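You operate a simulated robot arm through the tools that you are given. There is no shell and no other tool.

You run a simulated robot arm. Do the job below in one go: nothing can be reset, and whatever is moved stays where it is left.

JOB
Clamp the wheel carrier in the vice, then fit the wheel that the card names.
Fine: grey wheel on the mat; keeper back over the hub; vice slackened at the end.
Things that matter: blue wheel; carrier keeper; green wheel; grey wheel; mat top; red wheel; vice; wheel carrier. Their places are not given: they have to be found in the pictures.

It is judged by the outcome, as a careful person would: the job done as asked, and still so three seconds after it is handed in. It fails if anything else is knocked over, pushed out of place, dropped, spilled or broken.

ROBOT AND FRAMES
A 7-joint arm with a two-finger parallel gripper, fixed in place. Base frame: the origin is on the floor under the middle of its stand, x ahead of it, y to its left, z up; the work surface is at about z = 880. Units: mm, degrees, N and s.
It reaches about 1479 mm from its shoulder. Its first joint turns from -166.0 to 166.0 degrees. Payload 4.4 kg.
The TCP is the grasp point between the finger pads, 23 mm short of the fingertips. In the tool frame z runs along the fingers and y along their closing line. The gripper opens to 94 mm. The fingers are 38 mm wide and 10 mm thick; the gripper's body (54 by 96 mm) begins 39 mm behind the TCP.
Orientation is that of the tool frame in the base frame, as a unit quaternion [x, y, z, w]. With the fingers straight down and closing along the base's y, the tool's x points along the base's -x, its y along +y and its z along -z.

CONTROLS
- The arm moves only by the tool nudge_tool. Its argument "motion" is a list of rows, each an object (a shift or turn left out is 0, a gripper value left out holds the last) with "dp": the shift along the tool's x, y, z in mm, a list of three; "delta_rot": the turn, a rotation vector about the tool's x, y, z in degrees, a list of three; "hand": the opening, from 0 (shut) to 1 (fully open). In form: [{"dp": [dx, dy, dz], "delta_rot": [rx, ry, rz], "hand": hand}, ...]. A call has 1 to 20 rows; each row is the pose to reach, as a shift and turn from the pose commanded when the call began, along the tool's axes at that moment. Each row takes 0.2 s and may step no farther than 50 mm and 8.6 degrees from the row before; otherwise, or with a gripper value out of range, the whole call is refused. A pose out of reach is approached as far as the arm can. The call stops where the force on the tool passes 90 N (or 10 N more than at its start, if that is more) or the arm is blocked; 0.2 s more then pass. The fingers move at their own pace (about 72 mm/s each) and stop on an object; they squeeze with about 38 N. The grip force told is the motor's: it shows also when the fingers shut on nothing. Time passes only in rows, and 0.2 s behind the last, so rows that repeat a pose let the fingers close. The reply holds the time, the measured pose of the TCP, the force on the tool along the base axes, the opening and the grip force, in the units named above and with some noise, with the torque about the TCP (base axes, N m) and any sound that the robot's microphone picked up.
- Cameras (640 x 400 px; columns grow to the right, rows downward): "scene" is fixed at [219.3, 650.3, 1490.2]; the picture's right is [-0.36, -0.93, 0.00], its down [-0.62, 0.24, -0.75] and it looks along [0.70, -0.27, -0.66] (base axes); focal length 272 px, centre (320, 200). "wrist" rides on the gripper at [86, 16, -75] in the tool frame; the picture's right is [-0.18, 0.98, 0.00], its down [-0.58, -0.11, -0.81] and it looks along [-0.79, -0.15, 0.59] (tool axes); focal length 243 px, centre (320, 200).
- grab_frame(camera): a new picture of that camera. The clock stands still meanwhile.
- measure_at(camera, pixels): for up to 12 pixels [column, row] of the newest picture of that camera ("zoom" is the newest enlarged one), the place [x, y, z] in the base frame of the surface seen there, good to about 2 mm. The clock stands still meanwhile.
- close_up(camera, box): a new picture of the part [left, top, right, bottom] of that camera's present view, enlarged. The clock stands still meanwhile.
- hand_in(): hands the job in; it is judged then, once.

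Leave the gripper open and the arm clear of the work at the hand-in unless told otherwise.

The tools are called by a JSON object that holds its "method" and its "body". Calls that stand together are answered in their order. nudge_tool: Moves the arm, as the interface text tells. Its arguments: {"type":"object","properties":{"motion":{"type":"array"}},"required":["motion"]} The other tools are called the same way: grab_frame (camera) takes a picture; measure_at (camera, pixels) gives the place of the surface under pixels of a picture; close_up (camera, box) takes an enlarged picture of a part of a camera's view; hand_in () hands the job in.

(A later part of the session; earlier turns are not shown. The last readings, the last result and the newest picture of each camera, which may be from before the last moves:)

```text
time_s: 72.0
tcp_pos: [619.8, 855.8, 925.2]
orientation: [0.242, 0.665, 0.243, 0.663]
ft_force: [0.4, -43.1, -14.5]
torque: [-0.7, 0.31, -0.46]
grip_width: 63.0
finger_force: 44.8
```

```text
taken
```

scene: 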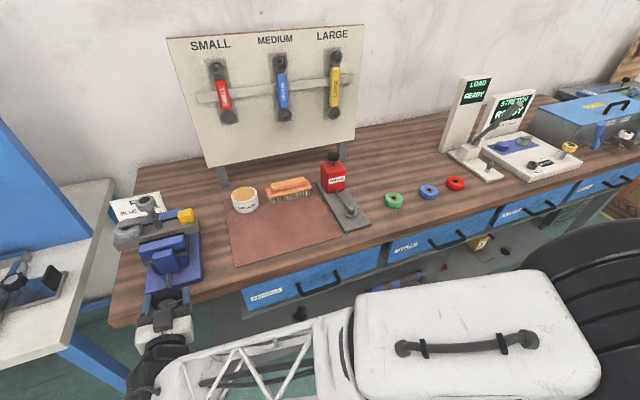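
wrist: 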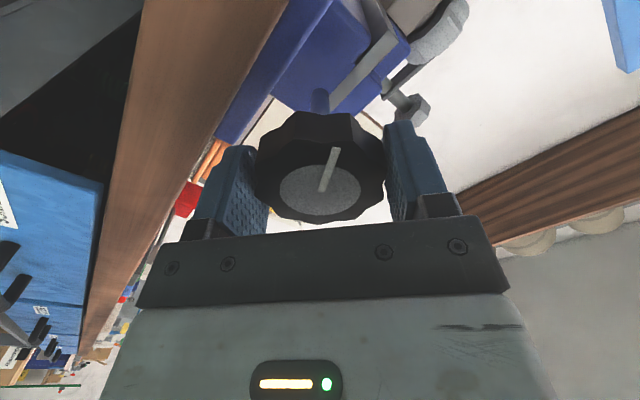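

The wheel slips again: it's fully tight. Releasing and backing straight out, then rolling the hand upright again.

{"method": "nudge_tool", "body": {"motion": [{"hand": 0.5}, {"hand": 0.78}, {"hand": 0.78}, {"dp": [0, 0, -15]}, {"dp": [0, 0, -35]}, {"dp": [0, 0, -60]}, {"dp": [0, 0, -90]}, {"dp": [0, 0, -100], "delta_rot": [0, 0, -8]}, {"dp": [0, 0, -100], "delta_rot": [0, 0, -16]}, {"dp": [0, 0, -100], "delta_rot": [0, 0, -24]}, {"dp": [0, 0, -100], "delta_rot": [0, 0, -32]}, {"dp": [0, 0, -100], "delta_rot": [0, 0, -40]}, {"dp": [0, 0, -100], "delta_rot": [0, 0, -40]}]}}

{"method": "close_up", "body": {"camera": "scene", "box": [100, 180, 240, 330]}}

{"method": "close_up", "body": {"camera": "scene", "box": [130, 200, 230, 270]}}

```text
time_s: 74.8
tcp_pos: [519.3, 855.0, 927.9]
orientation: [-0.001, 0.708, 0.001, 0.706]
ft_force: [0.0, 0.1, -0.2]
torque: [0.01, 0.02, 0.0]
grip_width: 73.5
finger_force: 0.1
```

```text
2.67 times, centred on (170, 255) of scene
```

zoom: 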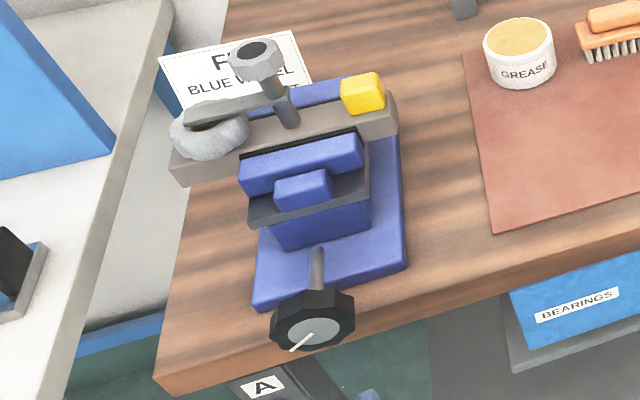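

```text
5.71 times, centred on (180, 235) of scene
```

zoom: 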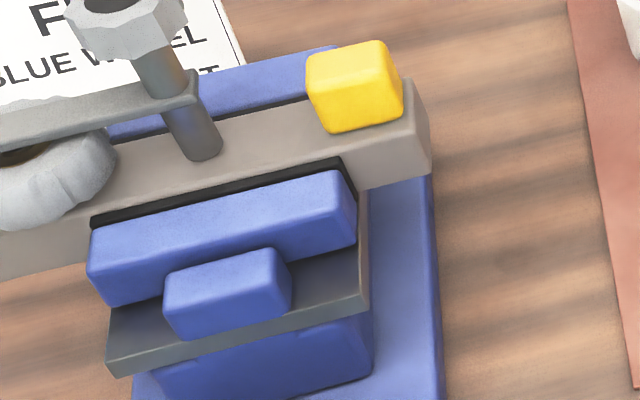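

The carrier is clamped. Now I'll raise the hand, turn it to point down again, and look at the keeper and hub from above.

{"method": "nudge_tool", "body": {"motion": [{"dp": [-30, 0, 0], "hand": 1}, {"dp": [-65, 0, 0]}, {"dp": [-100, 0, 0]}, {"dp": [-135, 0, 0]}, {"dp": [-170, 0, 0], "delta_rot": [0, 8.2, 0]}, {"dp": [-200, 0, 0], "delta_rot": [0, 16.4, 0]}, {"dp": [-230, 0, 0], "delta_rot": [0, 24.6, 0]}, {"dp": [-260, 0, 10], "delta_rot": [0, 32.8, 0]}, {"dp": [-280, 0, 30], "delta_rot": [0, 41, 0]}, {"dp": [-290, 0, 50], "delta_rot": [0, 49.2, 0]}, {"dp": [-300, 0, 70], "delta_rot": [0, 57.4, 0]}, {"dp": [-300, 0, 90], "delta_rot": [0, 65.6, 0]}, {"dp": [-300, 0, 110], "delta_rot": [0, 73.8, 0]}, {"dp": [-300, 0, 130], "delta_rot": [0, 82, 0]}, {"dp": [-300, 0, 150], "delta_rot": [0, 90, 0]}, {"dp": [-300, 0, 180], "delta_rot": [0, 90, 0]}, {"dp": [-300, 0, 180], "delta_rot": [0, 90, 0]}]}}

{"method": "grab_frame", "body": {"camera": "wrist"}}

```text
time_s: 78.4
tcp_pos: [700.7, 855.0, 1227.3]
orientation: [-0.002, 1.0, 0.002, -0.001]
ft_force: [0.5, -0.1, 0.5]
torque: [0.01, 0.02, -0.04]
grip_width: 94.2
finger_force: 0.1
```

```text
taken
```

wrist: 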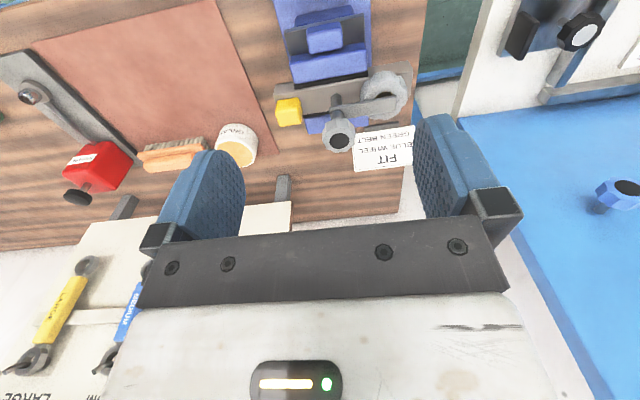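

{"method": "close_up", "body": {"camera": "wrist", "box": [260, 55, 430, 160]}}

{"method": "measure_at", "body": {"camera": "zoom", "pixels": [[300, 300], [255, 290], [345, 300], [300, 330], [440, 170], [520, 165], [460, 105], [470, 80], [540, 130], [450, 250], [420, 100], [530, 60]]}}

```text
3.76 times, centred on (345, 108) of wrist
```

zoom: 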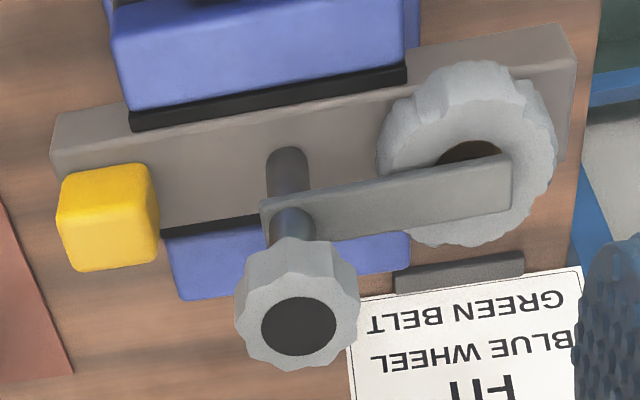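

```text
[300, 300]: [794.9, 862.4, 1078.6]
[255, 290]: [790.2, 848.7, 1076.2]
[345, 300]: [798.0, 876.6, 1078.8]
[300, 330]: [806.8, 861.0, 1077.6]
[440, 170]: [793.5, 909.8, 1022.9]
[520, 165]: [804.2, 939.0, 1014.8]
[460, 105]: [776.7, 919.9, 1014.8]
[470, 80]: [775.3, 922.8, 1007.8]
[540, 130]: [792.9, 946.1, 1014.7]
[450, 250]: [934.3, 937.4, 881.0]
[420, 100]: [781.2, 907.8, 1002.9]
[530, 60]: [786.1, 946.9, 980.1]
```

The knob is at about (804, 861), top z≈1077; keeper arm top z≈1023 pointing +y over the wheel (wheel centre ≈ (803, 922), top z≈1015). I'll grip the knob and try turning it to swing the keeper toward the robot side. First go over it and down to z≈1067.

{"method": "nudge_tool", "body": {"motion": [{"dp": [-30, 2, 0], "hand": 1}, {"dp": [-65, 4, 0]}, {"dp": [-95, 6, 5]}, {"dp": [-103, 6, 25]}, {"dp": [-103, 6, 55]}, {"dp": [-103, 6, 85]}, {"dp": [-103, 6, 110]}, {"dp": [-103, 6, 130]}, {"dp": [-103, 6, 145]}, {"dp": [-103, 6, 155]}, {"dp": [-103, 6, 160]}, {"dp": [-103, 6, 160]}]}}

{"method": "grab_frame", "body": {"camera": "wrist"}}

{"method": "close_up", "body": {"camera": "scene", "box": [100, 150, 220, 270]}}

```text
time_s: 81.0
tcp_pos: [802.6, 862.4, 1066.8]
orientation: [-0.002, 1.0, 0.0, -0.002]
ft_force: [-0.2, 1.0, -0.4]
torque: [0.0, -0.01, 0.0]
grip_width: 94.1
finger_force: 0.0
```

```text
taken
```

wrist: 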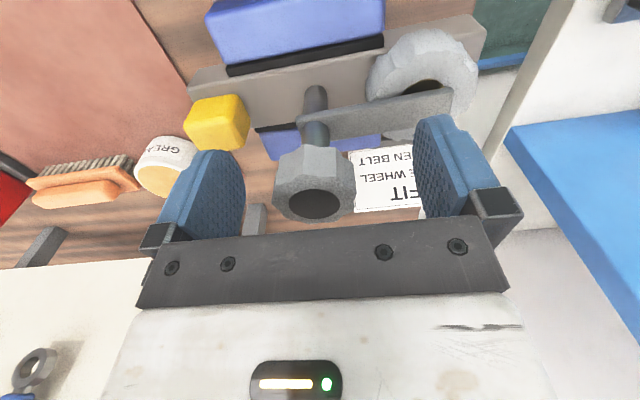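

```text
3.33 times, centred on (160, 210) of scene
```

zoom: 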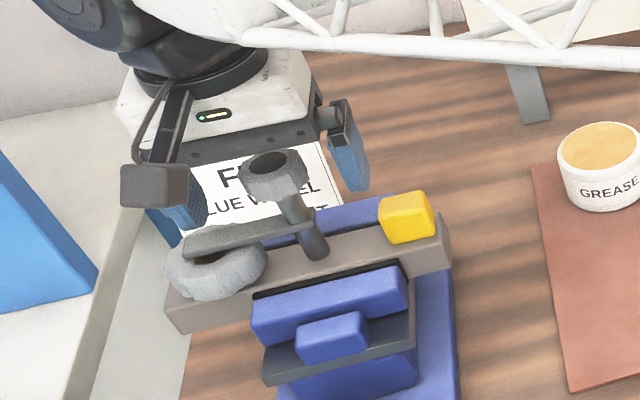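

Knob sits between the pads. Nudging 1.5 mm toward −y, closing, then a trial turn of 20° (swinging the keeper toward the robot).

{"method": "nudge_tool", "body": {"motion": [{"dp": [0, -1.5, 0], "hand": 0.7}, {"dp": [0, -1.5, 0], "hand": 0.5}, {"dp": [0, -1.5, 0], "hand": 0.3}, {"dp": [0, -1.5, 0], "hand": 0.1}, {"dp": [0, -1.5, 0], "hand": 0.1}]}}

{"method": "nudge_tool", "body": {"motion": [{"delta_rot": [0, 0, -3]}, {"delta_rot": [0, 0, -8]}, {"delta_rot": [0, 0, -14]}, {"delta_rot": [0, 0, -20]}, {"delta_rot": [0, 0, -20]}]}}

{"method": "grab_frame", "body": {"camera": "wrist"}}

{"method": "close_up", "body": {"camera": "scene", "box": [100, 150, 220, 270]}}

```text
time_s: 82.2
tcp_pos: [802.9, 859.4, 1066.6]
orientation: [-0.002, 1.0, 0.0, -0.001]
ft_force: [-1.9, -33.0, 0.6]
torque: [-0.51, -0.07, -0.11]
grip_width: 39.2
finger_force: 38.0
```

```text
time_s: 83.4
tcp_pos: [804.0, 860.3, 1066.5]
orientation: [-0.175, 0.985, 0.001, 0.0]
ft_force: [19.7, -49.8, -11.0]
torque: [-0.26, -0.07, -0.08]
grip_width: 39.5
finger_force: 38.2
```

```text
taken
```

wrist: 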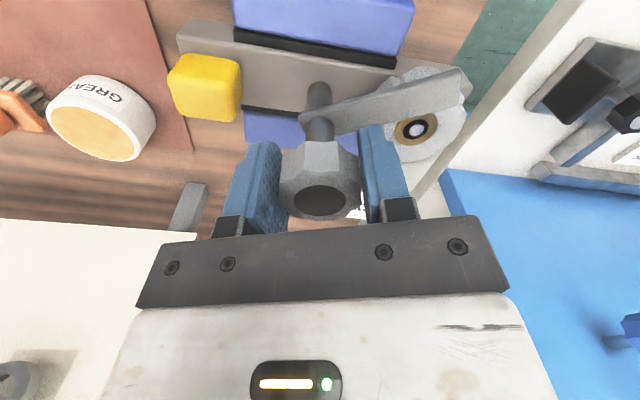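

```text
3.33 times, centred on (160, 210) of scene
```

zoom: 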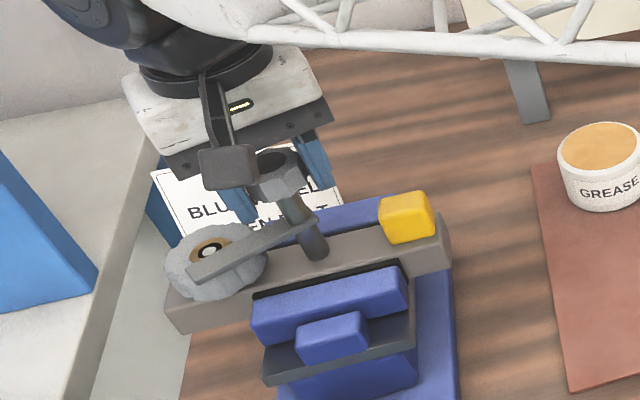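

The knob and keeper turn together, and the hub spindle with the wheel's bush is now visible. The knob's real centre is ~1.5 mm further −y, so I'll relieve that and swing another 80°.

{"method": "nudge_tool", "body": {"motion": [{"dp": [0, -1.5, 0], "delta_rot": [0, 0, -2]}, {"dp": [0, -1.5, 0], "delta_rot": [0, 0, -8]}, {"dp": [0, -1.5, 0], "delta_rot": [0, 0, -15]}, {"dp": [0, -1.5, 0], "delta_rot": [0, 0, -22]}, {"dp": [0, -1.5, 0], "delta_rot": [0, 0, -29]}, {"dp": [0, -1.5, 0], "delta_rot": [0, 0, -36]}, {"dp": [0, -1.5, 0], "delta_rot": [0, 0, -43]}, {"dp": [0, -1.5, 0], "delta_rot": [0, 0, -50]}, {"dp": [0, -1.5, 0], "delta_rot": [0, 0, -57]}, {"dp": [0, -1.5, 0], "delta_rot": [0, 0, -64]}, {"dp": [0, -1.5, 0], "delta_rot": [0, 0, -71]}, {"dp": [0, -1.5, 0], "delta_rot": [0, 0, -77]}, {"dp": [0, -1.5, 0], "delta_rot": [0, 0, -80]}, {"dp": [0, -1.5, 0], "delta_rot": [0, 0, -80]}]}}

{"method": "grab_frame", "body": {"camera": "wrist"}}

{"method": "close_up", "body": {"camera": "scene", "box": [100, 150, 220, 270]}}

```text
time_s: 86.4
tcp_pos: [804.4, 860.4, 1068.2]
orientation: [0.768, -0.64, -0.001, -0.001]
ft_force: [47.7, -1.0, 6.9]
torque: [0.2, -0.36, 0.0]
grip_width: 39.2
finger_force: 37.4
```

```text
taken
```

wrist: 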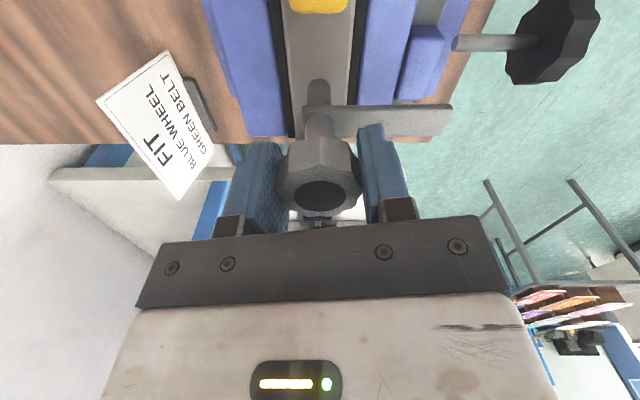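

```text
3.33 times, centred on (160, 210) of scene
```

zoom: 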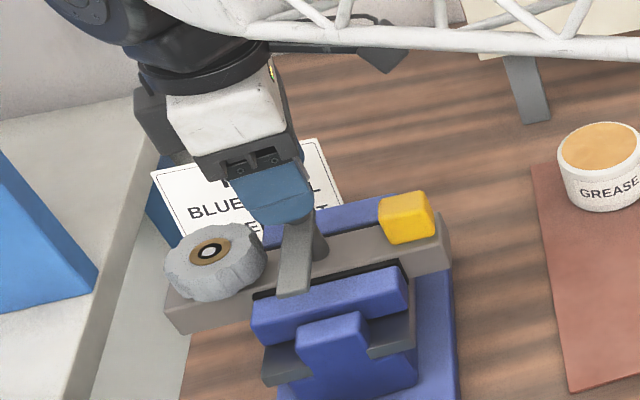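

The keeper now points toward the robot, clear of the wheel; the hub spindle shows in the wheel's bore. Opening and rising off the knob.

{"method": "nudge_tool", "body": {"motion": [{"hand": 0.5}, {"hand": 0.7}, {"hand": 0.9}, {"dp": [0, 0, -15], "hand": 1}, {"dp": [0, 0, -40]}, {"dp": [0, 0, -70]}, {"dp": [0, 0, -100]}, {"dp": [0, 0, -100]}]}}

{"method": "close_up", "body": {"camera": "scene", "box": [120, 190, 200, 260]}}

{"method": "measure_at", "body": {"camera": "zoom", "pixels": [[205, 205], [180, 210], [215, 195], [185, 200], [225, 210], [200, 225], [130, 230], [290, 215], [210, 170], [200, 260], [140, 290], [345, 250]]}}

```text
time_s: 88.2
tcp_pos: [802.3, 857.5, 1168.6]
orientation: [0.767, -0.641, -0.001, 0.0]
ft_force: [-0.4, 0.2, -0.2]
torque: [0.0, -0.03, 0.0]
grip_width: 93.9
finger_force: 0.1
```

```text
5.71 times, centred on (160, 225) of scene
```

zoom: 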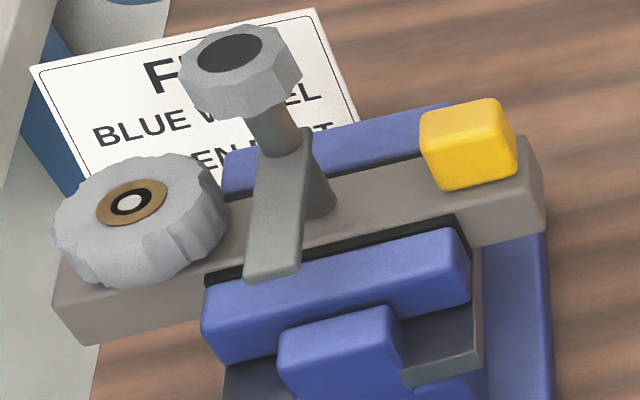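

```text
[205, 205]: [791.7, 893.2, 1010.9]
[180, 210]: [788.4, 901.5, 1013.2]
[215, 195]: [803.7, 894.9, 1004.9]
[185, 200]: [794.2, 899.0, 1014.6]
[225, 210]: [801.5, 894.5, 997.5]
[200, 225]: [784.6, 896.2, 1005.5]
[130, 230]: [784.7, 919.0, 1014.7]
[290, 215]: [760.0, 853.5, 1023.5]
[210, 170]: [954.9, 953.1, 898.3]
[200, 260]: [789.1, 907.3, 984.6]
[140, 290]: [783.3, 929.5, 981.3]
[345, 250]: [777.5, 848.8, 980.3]
```

{"method": "measure_at", "body": {"camera": "zoom", "pixels": [[130, 202], [126, 204], [134, 200], [108, 208], [158, 193], [70, 215], [80, 240], [190, 215], [150, 165], [165, 260], [120, 285], [65, 270]]}}

{"method": "grab_frame", "body": {"camera": "wrist"}}

```text
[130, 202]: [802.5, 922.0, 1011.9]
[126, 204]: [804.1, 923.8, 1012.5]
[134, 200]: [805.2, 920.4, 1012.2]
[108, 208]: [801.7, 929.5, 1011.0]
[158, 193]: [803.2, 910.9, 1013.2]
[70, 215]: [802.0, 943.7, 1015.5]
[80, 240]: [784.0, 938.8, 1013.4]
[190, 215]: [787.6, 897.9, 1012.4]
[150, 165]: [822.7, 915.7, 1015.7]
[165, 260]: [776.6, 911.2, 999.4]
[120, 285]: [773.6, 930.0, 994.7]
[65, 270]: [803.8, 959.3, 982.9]
```

```text
taken
```

wrist: 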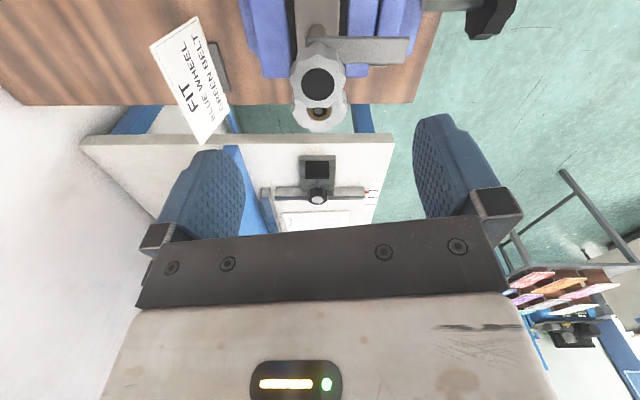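

The spindle is at ≈(804, 922), its top at z≈1012; wheel radius ≈27, top z≈1015. I'll move over the wheel with the hand turned +40° so the knob passes clear of the body, box and camera.

{"method": "nudge_tool", "body": {"motion": [{"dp": [-12, -2, 0], "delta_rot": [0, 0, 8], "hand": 1}, {"dp": [-25, -5, 0], "delta_rot": [0, 0, 16]}, {"dp": [-38, -8, 0], "delta_rot": [0, 0, 24]}, {"dp": [-51, -11, 0], "delta_rot": [0, 0, 32]}, {"dp": [-63.2, -12.9, 0], "delta_rot": [0, 0, 40]}, {"dp": [-63.2, -12.9, 0], "delta_rot": [0, 0, 40]}]}}

{"method": "grab_frame", "body": {"camera": "wrist"}}

```text
time_s: 89.6
tcp_pos: [804.8, 924.2, 1167.6]
orientation: [-0.5, 0.866, 0.001, 0.0]
ft_force: [0.2, -0.6, 0.4]
torque: [0.02, 0.0, -0.02]
grip_width: 93.8
finger_force: 0.0
```

```text
taken
```

wrist: 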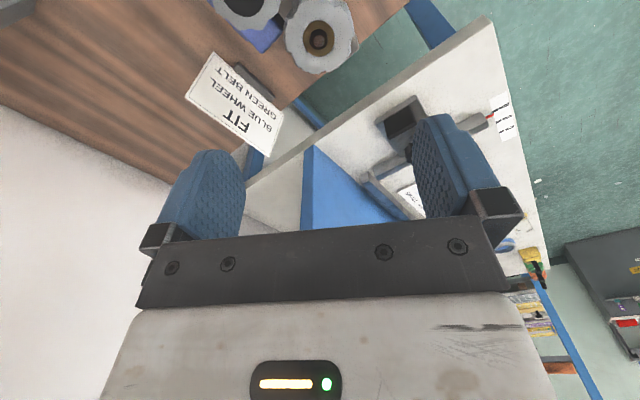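

{"method": "close_up", "body": {"camera": "wrist", "box": [200, 0, 400, 90]}}

{"method": "measure_at", "body": {"camera": "wrist", "pixels": [[320, 38], [318, 40], [288, 40], [354, 38], [320, 8], [320, 70], [300, 15], [340, 60], [343, 15], [298, 62]]}}

```text
3.20 times, centred on (300, 45) of wrist
```

zoom: 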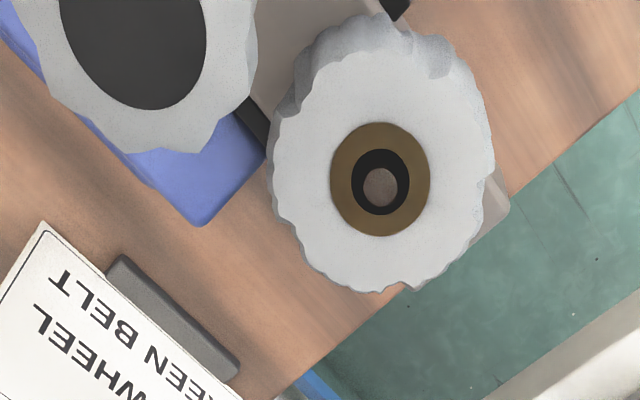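

```text
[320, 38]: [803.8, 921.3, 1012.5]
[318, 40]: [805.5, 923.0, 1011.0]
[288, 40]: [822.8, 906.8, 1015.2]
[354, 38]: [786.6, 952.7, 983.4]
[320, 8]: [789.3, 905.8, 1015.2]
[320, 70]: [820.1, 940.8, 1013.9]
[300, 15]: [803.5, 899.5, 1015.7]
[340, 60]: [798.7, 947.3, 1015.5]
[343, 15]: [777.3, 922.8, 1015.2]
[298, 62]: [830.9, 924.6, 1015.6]
```

The wheel's centre ≈ (804.3, 922.5), radius 27. Descending to z≈1011 (fingertips 988, just above the bar and jaw tops).

{"method": "nudge_tool", "body": {"motion": [{"dp": [1.9, -0.5, 30], "hand": 1}, {"dp": [1.9, -0.5, 60]}, {"dp": [1.9, -0.5, 90]}, {"dp": [1.9, -0.5, 115]}, {"dp": [1.9, -0.5, 132]}, {"dp": [1.9, -0.5, 143]}, {"dp": [1.9, -0.5, 151]}, {"dp": [1.9, -0.5, 156]}, {"dp": [1.9, -0.5, 156]}]}}

{"method": "grab_frame", "body": {"camera": "wrist"}}

{"method": "close_up", "body": {"camera": "scene", "box": [100, 170, 220, 270]}}

```text
time_s: 91.6
tcp_pos: [803.5, 921.0, 1011.0]
orientation: [-0.502, 0.865, 0.001, 0.0]
ft_force: [0.2, 0.4, 0.0]
torque: [-0.01, 0.01, 0.01]
grip_width: 93.8
finger_force: 0.0
```

```text
taken
```

wrist: 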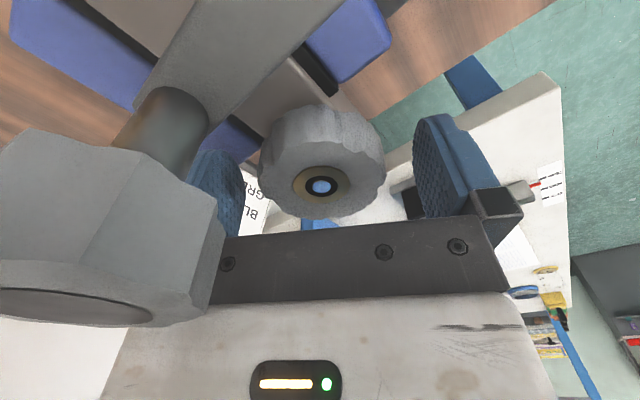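

```text
4.00 times, centred on (160, 220) of scene
```

zoom: 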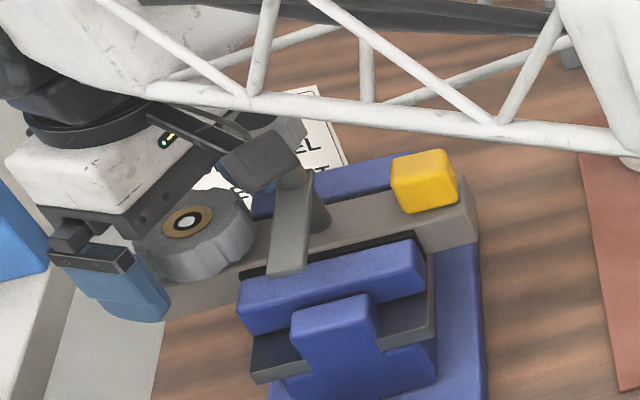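

No contact, wheel between the pads. Closing on the grey wheel.

{"method": "nudge_tool", "body": {"motion": [{"hand": 0.8}, {"hand": 0.65}, {"hand": 0.5}, {"hand": 0.4}, {"hand": 0.3}, {"hand": 0.3}]}}

{"method": "grab_frame", "body": {"camera": "wrist"}}

```text
time_s: 93.0
tcp_pos: [804.2, 920.9, 1011.8]
orientation: [-0.502, 0.865, 0.002, 0.0]
ft_force: [-0.7, 0.0, 0.6]
torque: [0.01, -0.03, -0.02]
grip_width: 58.8
finger_force: 38.6
```

```text
taken
```

wrist: 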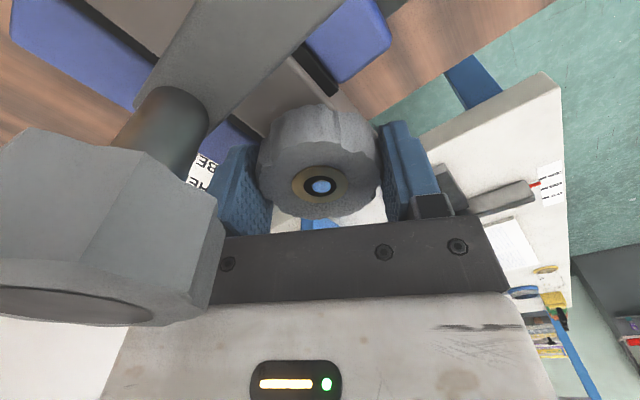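

Held at 58.8 mm. Lifting slowly straight up off the spindle.

{"method": "nudge_tool", "body": {"motion": [{"dp": [0, 0, -1], "hand": 0.2}, {"dp": [0, 0, -3]}, {"dp": [0, 0, -6]}, {"dp": [0, 0, -9]}, {"dp": [0, 0, -13]}, {"dp": [0, 0, -17]}, {"dp": [0, 0, -22]}, {"dp": [0, 0, -27]}, {"dp": [0, 0, -32]}, {"dp": [0, 0, -38]}, {"dp": [0, 0, -45]}, {"dp": [0, 0, -52]}, {"dp": [0, 0, -60]}, {"dp": [0, 0, -60]}]}}

{"method": "grab_frame", "body": {"camera": "wrist"}}

{"method": "close_up", "body": {"camera": "scene", "box": [100, 150, 220, 270]}}

```text
time_s: 96.0
tcp_pos: [803.7, 921.4, 1071.8]
orientation: [-0.502, 0.865, 0.001, 0.0]
ft_force: [-0.7, 0.4, -1.1]
torque: [0.02, 0.03, -0.02]
grip_width: 58.6
finger_force: 38.3
```

```text
taken
```

wrist: 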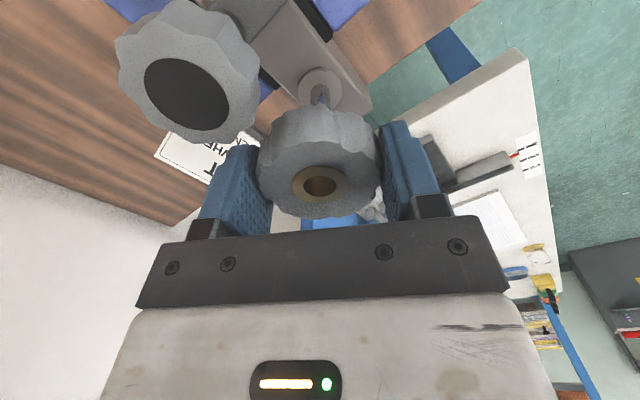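

```text
3.33 times, centred on (160, 210) of scene
```

zoom: 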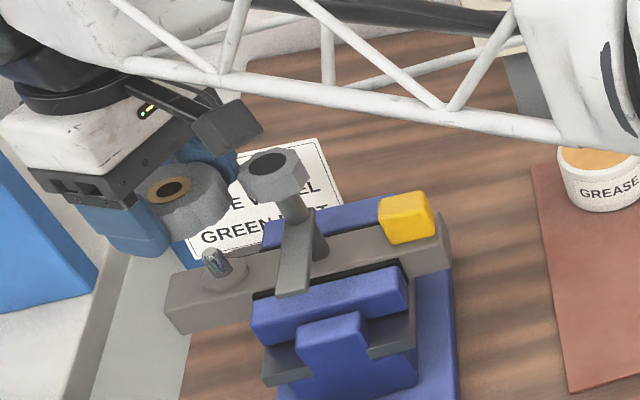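

The grey wheel is off. The bare spindle with a collar at its base is visible; I'll measure it for fitting the blue wheel later.

{"method": "close_up", "body": {"camera": "scene", "box": [125, 205, 185, 250]}}

{"method": "measure_at", "body": {"camera": "zoom", "pixels": [[280, 195], [275, 200], [290, 210], [285, 225], [290, 250], [270, 275], [340, 265], [310, 275], [300, 225], [285, 190], [330, 240], [400, 240]]}}

{"method": "measure_at", "body": {"camera": "wrist", "pixels": [[320, 92], [319, 88], [320, 85], [305, 80], [335, 80], [320, 72], [322, 98], [318, 187], [318, 170], [318, 203]]}}

```text
8.89 times, centred on (155, 228) of scene
```

zoom: 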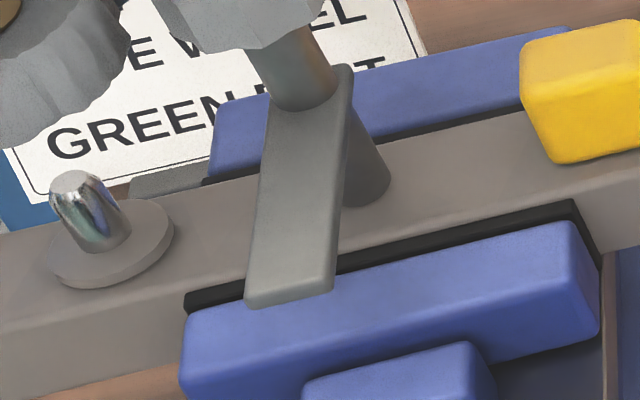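

```text
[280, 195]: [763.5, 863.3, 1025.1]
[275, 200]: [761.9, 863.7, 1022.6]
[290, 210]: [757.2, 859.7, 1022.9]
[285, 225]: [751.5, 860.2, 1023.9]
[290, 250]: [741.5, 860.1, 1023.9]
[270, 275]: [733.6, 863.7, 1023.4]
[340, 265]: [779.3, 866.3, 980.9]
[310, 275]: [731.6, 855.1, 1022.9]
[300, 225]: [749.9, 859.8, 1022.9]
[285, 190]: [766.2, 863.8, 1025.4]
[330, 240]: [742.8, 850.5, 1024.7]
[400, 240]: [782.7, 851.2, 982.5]
```

```text
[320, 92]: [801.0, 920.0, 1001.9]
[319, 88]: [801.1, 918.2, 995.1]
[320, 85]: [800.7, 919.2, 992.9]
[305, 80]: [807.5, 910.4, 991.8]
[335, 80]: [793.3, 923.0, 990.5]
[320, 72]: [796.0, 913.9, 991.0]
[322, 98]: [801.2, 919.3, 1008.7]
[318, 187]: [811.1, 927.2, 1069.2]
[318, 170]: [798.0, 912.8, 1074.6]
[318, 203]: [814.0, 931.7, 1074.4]
```

{"method": "measure_at", "body": {"camera": "zoom", "pixels": [[73, 180], [60, 190], [88, 177], [95, 215], [110, 240], [55, 255], [170, 235], [110, 200], [90, 275], [150, 215], [85, 230], [140, 250]]}}

```text
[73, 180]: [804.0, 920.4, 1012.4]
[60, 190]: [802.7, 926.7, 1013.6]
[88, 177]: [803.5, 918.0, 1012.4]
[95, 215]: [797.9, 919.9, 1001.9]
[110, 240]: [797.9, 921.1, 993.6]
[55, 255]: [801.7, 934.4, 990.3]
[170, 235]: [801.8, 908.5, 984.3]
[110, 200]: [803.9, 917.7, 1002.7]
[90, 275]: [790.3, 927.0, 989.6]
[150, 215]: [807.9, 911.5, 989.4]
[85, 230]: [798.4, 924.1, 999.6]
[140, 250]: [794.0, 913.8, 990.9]
```

Spindle: centre ≈ (804, 922), tip z≈1012.5, collar top z≈990.5. Now I'll raise the grey wheel above the knob's height and carry it to the empty middle of the mat, about (770, 570).

{"method": "nudge_tool", "body": {"motion": [{"dp": [0, 0, -10]}, {"dp": [0, 0, -25]}, {"dp": [0, 0, -42]}, {"dp": [0, 0, -55]}, {"dp": [8, -3.6, -60]}, {"dp": [24, -11, -60]}, {"dp": [48, -22, -60]}, {"dp": [76, -35, -60]}, {"dp": [104, -47, -60]}, {"dp": [132, -60, -60]}, {"dp": [160, -73, -60]}, {"dp": [188, -86, -60]}, {"dp": [216, -98.5, -60]}, {"dp": [244, -111, -60]}, {"dp": [270, -123, -60]}, {"dp": [293, -134, -60]}, {"dp": [310, -141.5, -60]}, {"dp": [321, -146.5, -60]}, {"dp": [321, -146.5, -60]}]}}

{"method": "close_up", "body": {"camera": "scene", "box": [210, 100, 370, 270]}}

{"method": "grab_frame", "body": {"camera": "wrist"}}

```text
time_s: 100.0
tcp_pos: [772.8, 570.1, 1129.7]
orientation: [-0.501, 0.865, 0.001, 0.0]
ft_force: [0.4, 0.3, -0.3]
torque: [-0.02, 0.02, 0.03]
grip_width: 58.7
finger_force: 37.9
```

```text
2.35 times, centred on (290, 185) of scene
```

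zoom: 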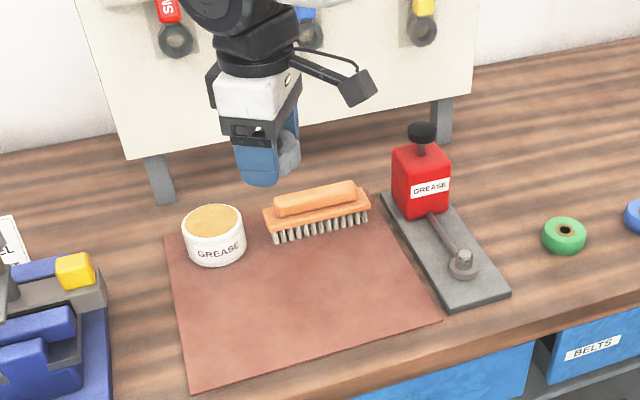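

```text
taken
```

wrist: 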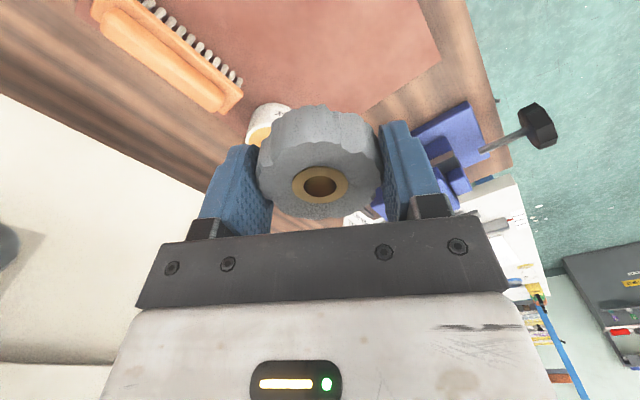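

Lowering onto the mat, gently at the end.

{"method": "nudge_tool", "body": {"motion": [{"dp": [0, 0, 20]}, {"dp": [0, 0, 45]}, {"dp": [0, 0, 75]}, {"dp": [0, 0, 105]}, {"dp": [0, 0, 135]}, {"dp": [0, 0, 160]}, {"dp": [0, 0, 180]}, {"dp": [0, 0, 195]}, {"dp": [0, 0, 206]}, {"dp": [0, 0, 213]}, {"dp": [0, 0, 218]}, {"dp": [0, 0, 221]}, {"dp": [0, 0, 221]}]}}

{"method": "close_up", "body": {"camera": "scene", "box": [220, 150, 340, 270]}}

```text
time_s: 102.8
tcp_pos: [771.1, 570.9, 910.3]
orientation: [-0.501, 0.865, 0.001, 0.0]
ft_force: [-0.3, 0.9, -1.2]
torque: [0.01, 0.02, -0.01]
grip_width: 58.6
finger_force: 38.0
```

```text
3.33 times, centred on (280, 210) of scene
```

zoom: 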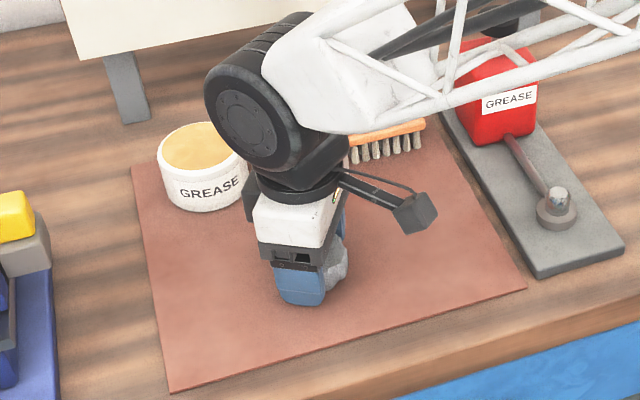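

Continuing down in small steps until it touches.

{"method": "nudge_tool", "body": {"motion": [{"dp": [0, 0, 1]}, {"dp": [0, 0, 2]}, {"dp": [0, 0, 2.7]}, {"dp": [0, 0, 2.7]}]}}

```text
time_s: 103.8
tcp_pos: [771.0, 570.7, 907.3]
orientation: [-0.502, 0.865, 0.001, 0.0]
ft_force: [0.6, 0.3, -0.9]
torque: [-0.01, 0.04, 0.01]
grip_width: 58.7
finger_force: 38.6
```

{"method": "nudge_tool", "body": {"motion": [{"dp": [0, 0, 0.6]}, {"dp": [0, 0, 1.2]}, {"dp": [0, 0, 1.2]}]}}

```text
time_s: 104.6
tcp_pos: [771.8, 570.7, 907.2]
orientation: [-0.502, 0.865, 0.001, 0.0]
ft_force: [-4.2, 3.5, 12.3]
torque: [-0.33, -0.16, -0.08]
grip_width: 58.6
finger_force: 37.8
```

Touching (12 N). Easing 0.8 mm up and opening to let the wheel settle.

{"method": "nudge_tool", "body": {"motion": [{"dp": [0, 0, -0.8], "hand": 0.6}, {"dp": [0, 0, -0.8], "hand": 0.7}, {"dp": [0, 0, -0.8], "hand": 0.85}, {"dp": [0, 0, -0.8], "hand": 1}, {"dp": [0, 0, -15]}, {"dp": [0, 0, -45]}, {"dp": [0, 0, -85]}, {"dp": [0, 0, -125]}, {"dp": [0, 0, -165]}, {"dp": [0, 0, -200]}, {"dp": [0, 0, -200]}]}}

{"method": "close_up", "body": {"camera": "scene", "box": [220, 150, 340, 270]}}

```text
time_s: 107.0
tcp_pos: [771.1, 571.1, 1106.6]
orientation: [-0.501, 0.865, 0.001, 0.0]
ft_force: [0.3, 0.9, 0.0]
torque: [0.01, 0.0, 0.0]
grip_width: 94.1
finger_force: 0.0
```

```text
3.33 times, centred on (280, 210) of scene
```

zoom: 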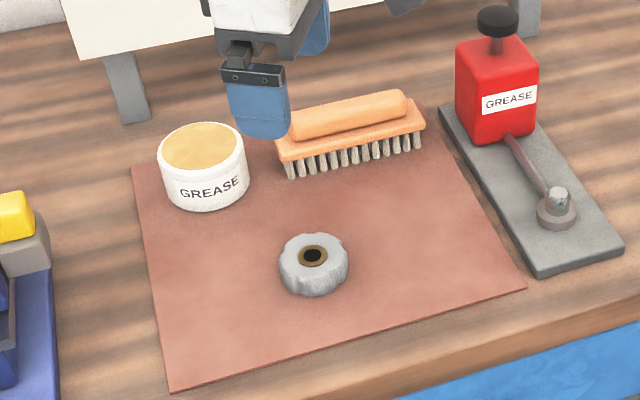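

The grey wheel lies flat on the mat. Now moving over the blue wheel at about (755, 50), keeping the same hand yaw.

{"method": "nudge_tool", "body": {"motion": [{"dp": [15, -8, 0]}, {"dp": [45, -24, 0]}, {"dp": [83, -45, 0]}, {"dp": [121, -65, 0]}, {"dp": [159, -85, 0]}, {"dp": [197, -106, 0]}, {"dp": [235, -126, 0]}, {"dp": [273, -147, 0]}, {"dp": [311, -167, 0]}, {"dp": [349, -187, 0]}, {"dp": [387, -208, 0]}, {"dp": [425, -228, 0]}, {"dp": [448, -240.5, 0]}, {"dp": [459, -246.6, 0]}, {"dp": [459, -246.6, 25]}, {"dp": [459, -246.6, 50]}, {"dp": [459, -246.6, 65]}, {"dp": [459, -246.6, 65]}]}}

{"method": "grab_frame", "body": {"camera": "wrist"}}

{"method": "close_up", "body": {"camera": "scene", "box": [350, 80, 510, 220]}}

```text
time_s: 110.8
tcp_pos: [756.7, 49.1, 1037.8]
orientation: [-0.502, 0.865, 0.001, 0.0]
ft_force: [-0.3, -0.3, 0.5]
torque: [0.04, 0.0, -0.01]
grip_width: 93.9
finger_force: 0.1
```

```text
taken
```

wrist: 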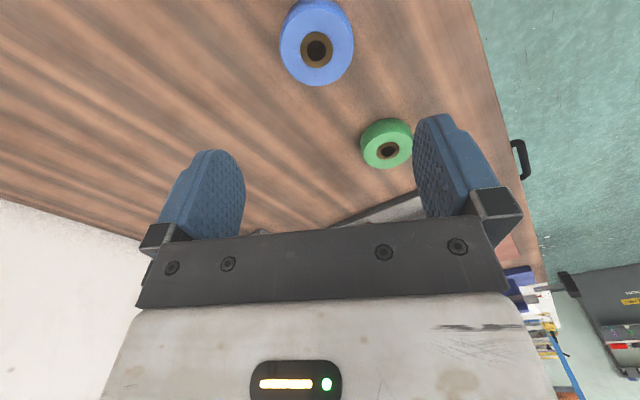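

```text
2.86 times, centred on (430, 150) of scene
```

zoom: 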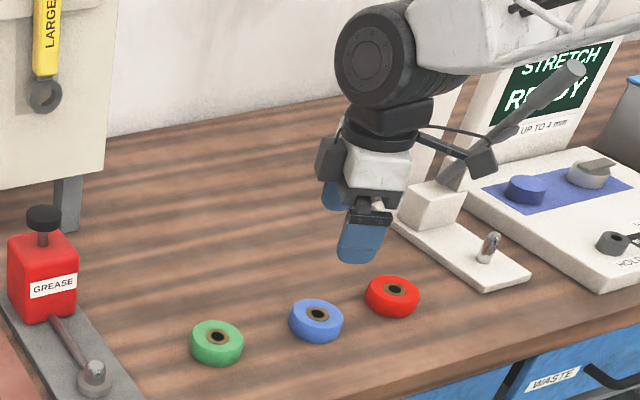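

Measuring the blue wheel in the wrist view (bore at ≈(316,49)).

{"method": "close_up", "body": {"camera": "wrist", "box": [260, 0, 380, 100]}}

{"method": "measure_at", "body": {"camera": "wrist", "pixels": [[284, 50], [347, 50], [316, 17], [314, 84], [300, 25], [330, 76], [295, 74], [340, 26], [316, 33], [316, 66], [303, 50], [330, 50]]}}

```text
4.00 times, centred on (320, 50) of wrist
```

zoom: 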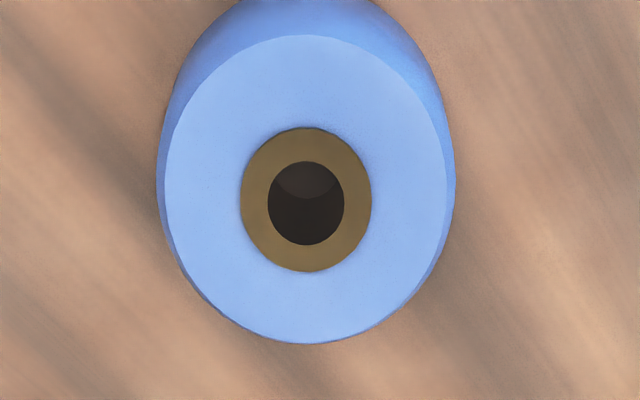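

```text
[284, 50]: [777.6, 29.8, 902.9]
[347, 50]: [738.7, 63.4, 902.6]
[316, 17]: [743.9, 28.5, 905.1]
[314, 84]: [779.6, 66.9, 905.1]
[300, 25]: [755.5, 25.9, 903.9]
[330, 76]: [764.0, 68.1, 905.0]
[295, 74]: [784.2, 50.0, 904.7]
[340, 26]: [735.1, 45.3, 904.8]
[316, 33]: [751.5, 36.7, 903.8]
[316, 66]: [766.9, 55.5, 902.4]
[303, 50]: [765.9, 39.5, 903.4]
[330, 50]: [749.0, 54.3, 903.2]
```

Blue wheel centre ≈ (758.5, 47), top z≈903.5, radius ≈26.5. Shifting ~2.8 mm and descending to z≈905.

{"method": "nudge_tool", "body": {"motion": [{"dp": [0.9, -2.6, 25], "hand": 1}, {"dp": [0.9, -2.6, 55]}, {"dp": [0.9, -2.6, 85]}, {"dp": [0.9, -2.6, 105]}, {"dp": [0.9, -2.6, 118]}, {"dp": [0.9, -2.6, 126]}, {"dp": [0.9, -2.6, 130]}, {"dp": [0.9, -2.6, 132.3]}, {"dp": [0.9, -2.6, 132.3]}]}}

{"method": "grab_frame", "body": {"camera": "wrist"}}

```text
time_s: 112.8
tcp_pos: [759.0, 46.0, 907.2]
orientation: [-0.501, 0.865, 0.001, 0.001]
ft_force: [-0.4, -0.2, 0.2]
torque: [0.01, 0.0, -0.01]
grip_width: 94.0
finger_force: 0.0
```

```text
taken
```

wrist: 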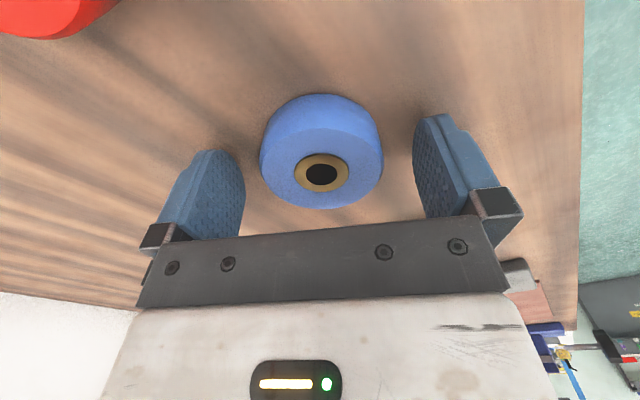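

The wheel is well centred between the fingers (bore at (321,174)). Fine shift of 1 mm, down 1 mm, then close on the blue wheel.

{"method": "nudge_tool", "body": {"motion": [{"dp": [1, 0, 1], "hand": 1}, {"dp": [1, 0, 1], "hand": 0.8}, {"dp": [1, 0, 1], "hand": 0.65}, {"dp": [1, 0, 1], "hand": 0.5}, {"dp": [1, 0, 1], "hand": 0.4}, {"dp": [1, 0, 1], "hand": 0.2}, {"dp": [1, 0, 1], "hand": 0.2}]}}

{"method": "grab_frame", "body": {"camera": "wrist"}}

{"method": "close_up", "body": {"camera": "wrist", "box": [240, 80, 400, 220]}}

```text
time_s: 114.4
tcp_pos: [758.9, 46.0, 906.3]
orientation: [-0.501, 0.865, 0.002, 0.0]
ft_force: [-0.7, 0.8, 0.0]
torque: [0.01, -0.04, 0.02]
grip_width: 58.8
finger_force: 37.6
```

```text
taken
```

wrist: 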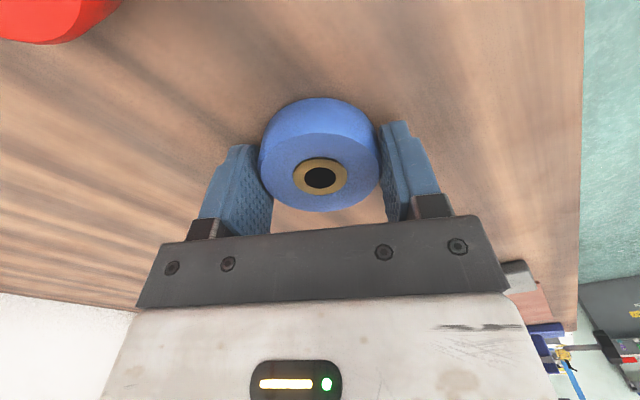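

```text
2.86 times, centred on (320, 150) of wrist
```

zoom: 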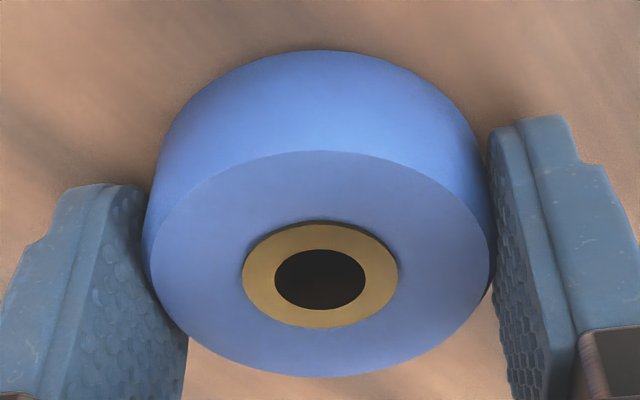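

The blue wheel is held (58.8 mm), its bore right on the TCP axis. Lifting it slowly.

{"method": "nudge_tool", "body": {"motion": [{"dp": [0, 0, -2]}, {"dp": [0, 0, -5]}, {"dp": [0, 0, -10]}, {"dp": [0, 0, -17]}, {"dp": [0, 0, -26]}, {"dp": [0, 0, -38]}, {"dp": [0, 0, -52]}, {"dp": [0, 0, -68]}, {"dp": [0, 0, -86]}, {"dp": [0, 0, -106]}, {"dp": [0, 0, -126]}, {"dp": [0, 0, -146]}, {"dp": [0, 0, -166]}, {"dp": [0, 0, -186]}, {"dp": [0, 0, -204]}, {"dp": [0, 0, -216]}, {"dp": [0, 0, -222]}, {"dp": [0, 0, -222]}]}}

{"method": "grab_frame", "body": {"camera": "wrist"}}

{"method": "grab_frame", "body": {"camera": "scene"}}

```text
time_s: 118.2
tcp_pos: [758.9, 45.2, 1127.8]
orientation: [-0.501, 0.865, 0.001, 0.001]
ft_force: [0.2, -0.3, -1.2]
torque: [-0.02, -0.01, 0.01]
grip_width: 59.0
finger_force: 38.6
```

```text
taken
```

wrist: 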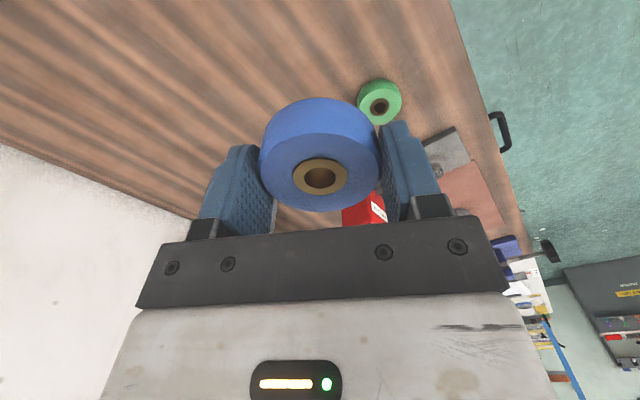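

```text
taken
```

scene: 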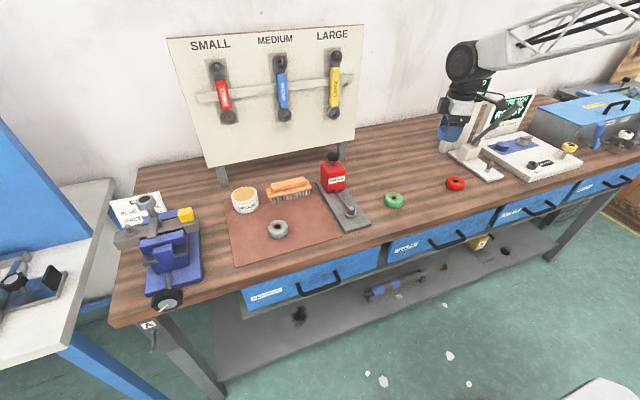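

Lifted cleanly. Carrying the blue wheel toward the vice at this height (first half).

{"method": "nudge_tool", "body": {"motion": [{"dp": [-4.5, 2.3, -3]}, {"dp": [-13.4, 6.8, -3]}, {"dp": [-26.7, 13.7, -3]}, {"dp": [-44.5, 22.8, -3]}, {"dp": [-66.8, 34.1, -3]}, {"dp": [-91.7, 46.9, -3]}, {"dp": [-116.7, 59.6, -3]}, {"dp": [-141.6, 72.3, -3]}, {"dp": [-166.5, 85.1, -3]}, {"dp": [-191.5, 97.8, -3]}, {"dp": [-216.4, 110.6, -3]}, {"dp": [-241.3, 123.3, -3]}, {"dp": [-266.3, 136, -3]}, {"dp": [-291.2, 148.8, -3]}, {"dp": [-316.1, 161.5, -3]}, {"dp": [-339.3, 173.4, -3]}, {"dp": [-359, 183.4, -3]}, {"dp": [-375, 191.6, -3]}, {"dp": [-386, 197.5, -3]}, {"dp": [-390.5, 199.5, -3]}]}}

{"method": "nudge_tool", "body": {"motion": [{"dp": [-4.5, 2.3, 0]}, {"dp": [-13.4, 6.8, 0]}, {"dp": [-26.7, 13.7, 0]}, {"dp": [-44.5, 22.8, 0]}, {"dp": [-66.8, 34.1, 0]}, {"dp": [-91.7, 46.9, 0]}, {"dp": [-116.7, 59.6, 0]}, {"dp": [-141.6, 72.3, 0]}, {"dp": [-166.5, 85.1, 0]}, {"dp": [-191.5, 97.8, 0]}, {"dp": [-216.4, 110.6, 0]}, {"dp": [-241.3, 123.3, 0]}, {"dp": [-266.3, 136, 0]}, {"dp": [-291.2, 148.8, 0]}, {"dp": [-316.1, 161.5, 0]}, {"dp": [-339.3, 173.4, 0]}, {"dp": [-359, 183.4, 0]}, {"dp": [-375, 191.6, 0]}, {"dp": [-386, 197.5, 0]}, {"dp": [-390.5, 199.5, 0]}]}}

{"method": "grab_frame", "body": {"camera": "wrist"}}

{"method": "close_up", "body": {"camera": "scene", "box": [90, 130, 230, 270]}}

```text
time_s: 122.4
tcp_pos: [779.5, 485.4, 1132.1]
orientation: [-0.502, 0.865, 0.001, 0.0]
ft_force: [-0.3, -0.3, 0.3]
torque: [-0.01, -0.03, -0.01]
grip_width: 58.6
finger_force: 37.9
```

```text
time_s: 126.6
tcp_pos: [799.1, 922.3, 1133.4]
orientation: [-0.501, 0.865, 0.002, 0.0]
ft_force: [-0.6, 0.5, -0.6]
torque: [-0.02, 0.01, 0.01]
grip_width: 58.7
finger_force: 38.7
```

```text
taken
```

wrist: 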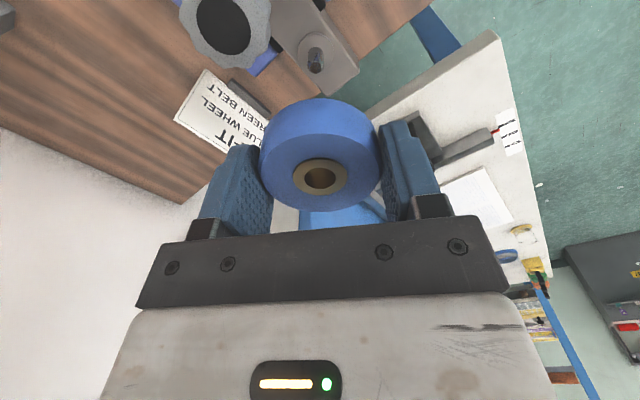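

```text
2.86 times, centred on (160, 200) of scene
```

zoom: 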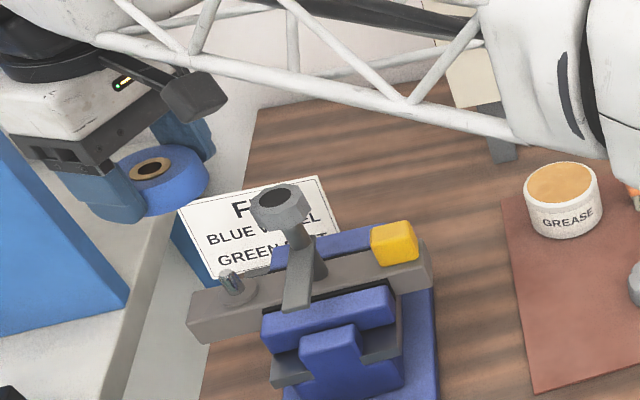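

Above the hub. I'll zoom on the spindle (≈(316,58)) to align precisely.

{"method": "close_up", "body": {"camera": "wrist", "box": [270, 20, 370, 90]}}

{"method": "measure_at", "body": {"camera": "zoom", "pixels": [[290, 215], [285, 200], [300, 230], [290, 240], [285, 225], [295, 250], [275, 230], [310, 225], [290, 180], [250, 180], [340, 180], [290, 140]]}}

```text
5.71 times, centred on (320, 55) of wrist
```

zoom: 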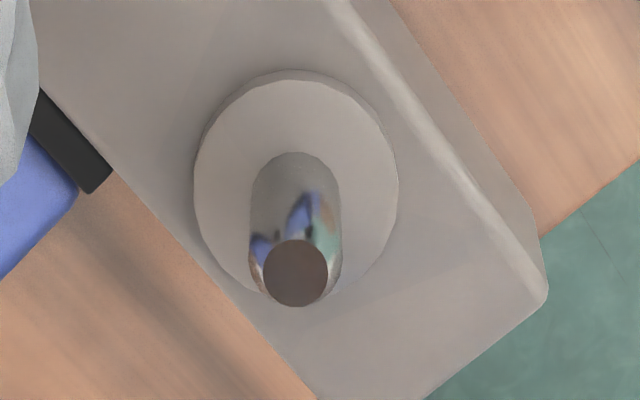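

```text
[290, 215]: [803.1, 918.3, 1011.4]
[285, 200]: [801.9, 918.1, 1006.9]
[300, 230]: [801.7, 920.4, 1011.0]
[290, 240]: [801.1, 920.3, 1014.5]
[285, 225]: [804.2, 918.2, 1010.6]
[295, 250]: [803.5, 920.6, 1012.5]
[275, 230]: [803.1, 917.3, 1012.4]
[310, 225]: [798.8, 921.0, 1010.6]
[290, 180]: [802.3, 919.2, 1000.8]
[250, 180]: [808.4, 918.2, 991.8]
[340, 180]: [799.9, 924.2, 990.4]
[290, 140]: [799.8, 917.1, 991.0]
```

{"method": "measure_at", "body": {"camera": "zoom", "pixels": [[296, 273], [285, 273], [307, 273], [296, 260], [296, 285], [290, 265], [302, 280], [290, 282], [302, 265]]}}

{"method": "nudge_tool", "body": {"motion": [{"dp": [-1.3, -4.7, 0]}, {"dp": [-1.3, -4.7, 0]}]}}

{"method": "close_up", "body": {"camera": "wrist", "box": [270, 20, 370, 90]}}

{"method": "measure_at", "body": {"camera": "zoom", "pixels": [[296, 273], [285, 273], [307, 273], [296, 260], [296, 285], [320, 273], [330, 280], [320, 260], [310, 290]]}}

```text
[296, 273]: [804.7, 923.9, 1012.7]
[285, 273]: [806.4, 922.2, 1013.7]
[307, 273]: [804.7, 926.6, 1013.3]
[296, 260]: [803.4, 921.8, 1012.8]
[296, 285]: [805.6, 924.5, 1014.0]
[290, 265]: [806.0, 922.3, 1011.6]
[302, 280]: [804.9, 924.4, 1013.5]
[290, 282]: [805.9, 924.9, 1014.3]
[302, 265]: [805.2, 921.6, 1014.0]
```

```text
time_s: 127.2
tcp_pos: [804.9, 921.3, 1132.3]
orientation: [-0.502, 0.865, 0.0, 0.001]
ft_force: [-0.3, -0.3, -0.3]
torque: [-0.01, 0.02, 0.01]
grip_width: 58.8
finger_force: 38.0
```

```text
5.71 times, centred on (320, 55) of wrist
```

zoom: 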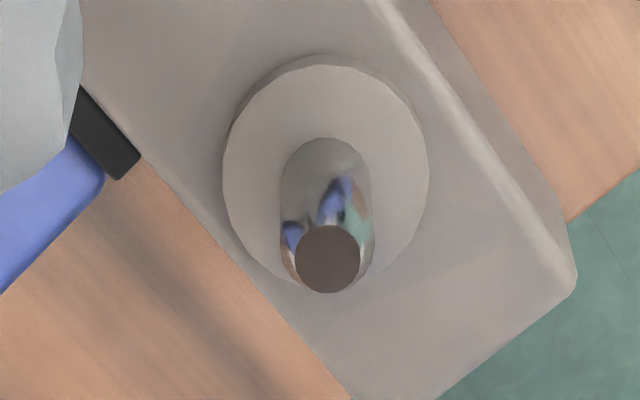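

```text
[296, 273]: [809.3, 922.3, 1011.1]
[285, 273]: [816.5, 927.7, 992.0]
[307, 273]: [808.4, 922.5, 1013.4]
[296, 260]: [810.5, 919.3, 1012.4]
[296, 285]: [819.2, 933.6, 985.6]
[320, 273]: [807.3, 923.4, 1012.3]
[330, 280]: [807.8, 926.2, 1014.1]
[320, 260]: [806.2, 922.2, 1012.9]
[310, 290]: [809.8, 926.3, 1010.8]
```

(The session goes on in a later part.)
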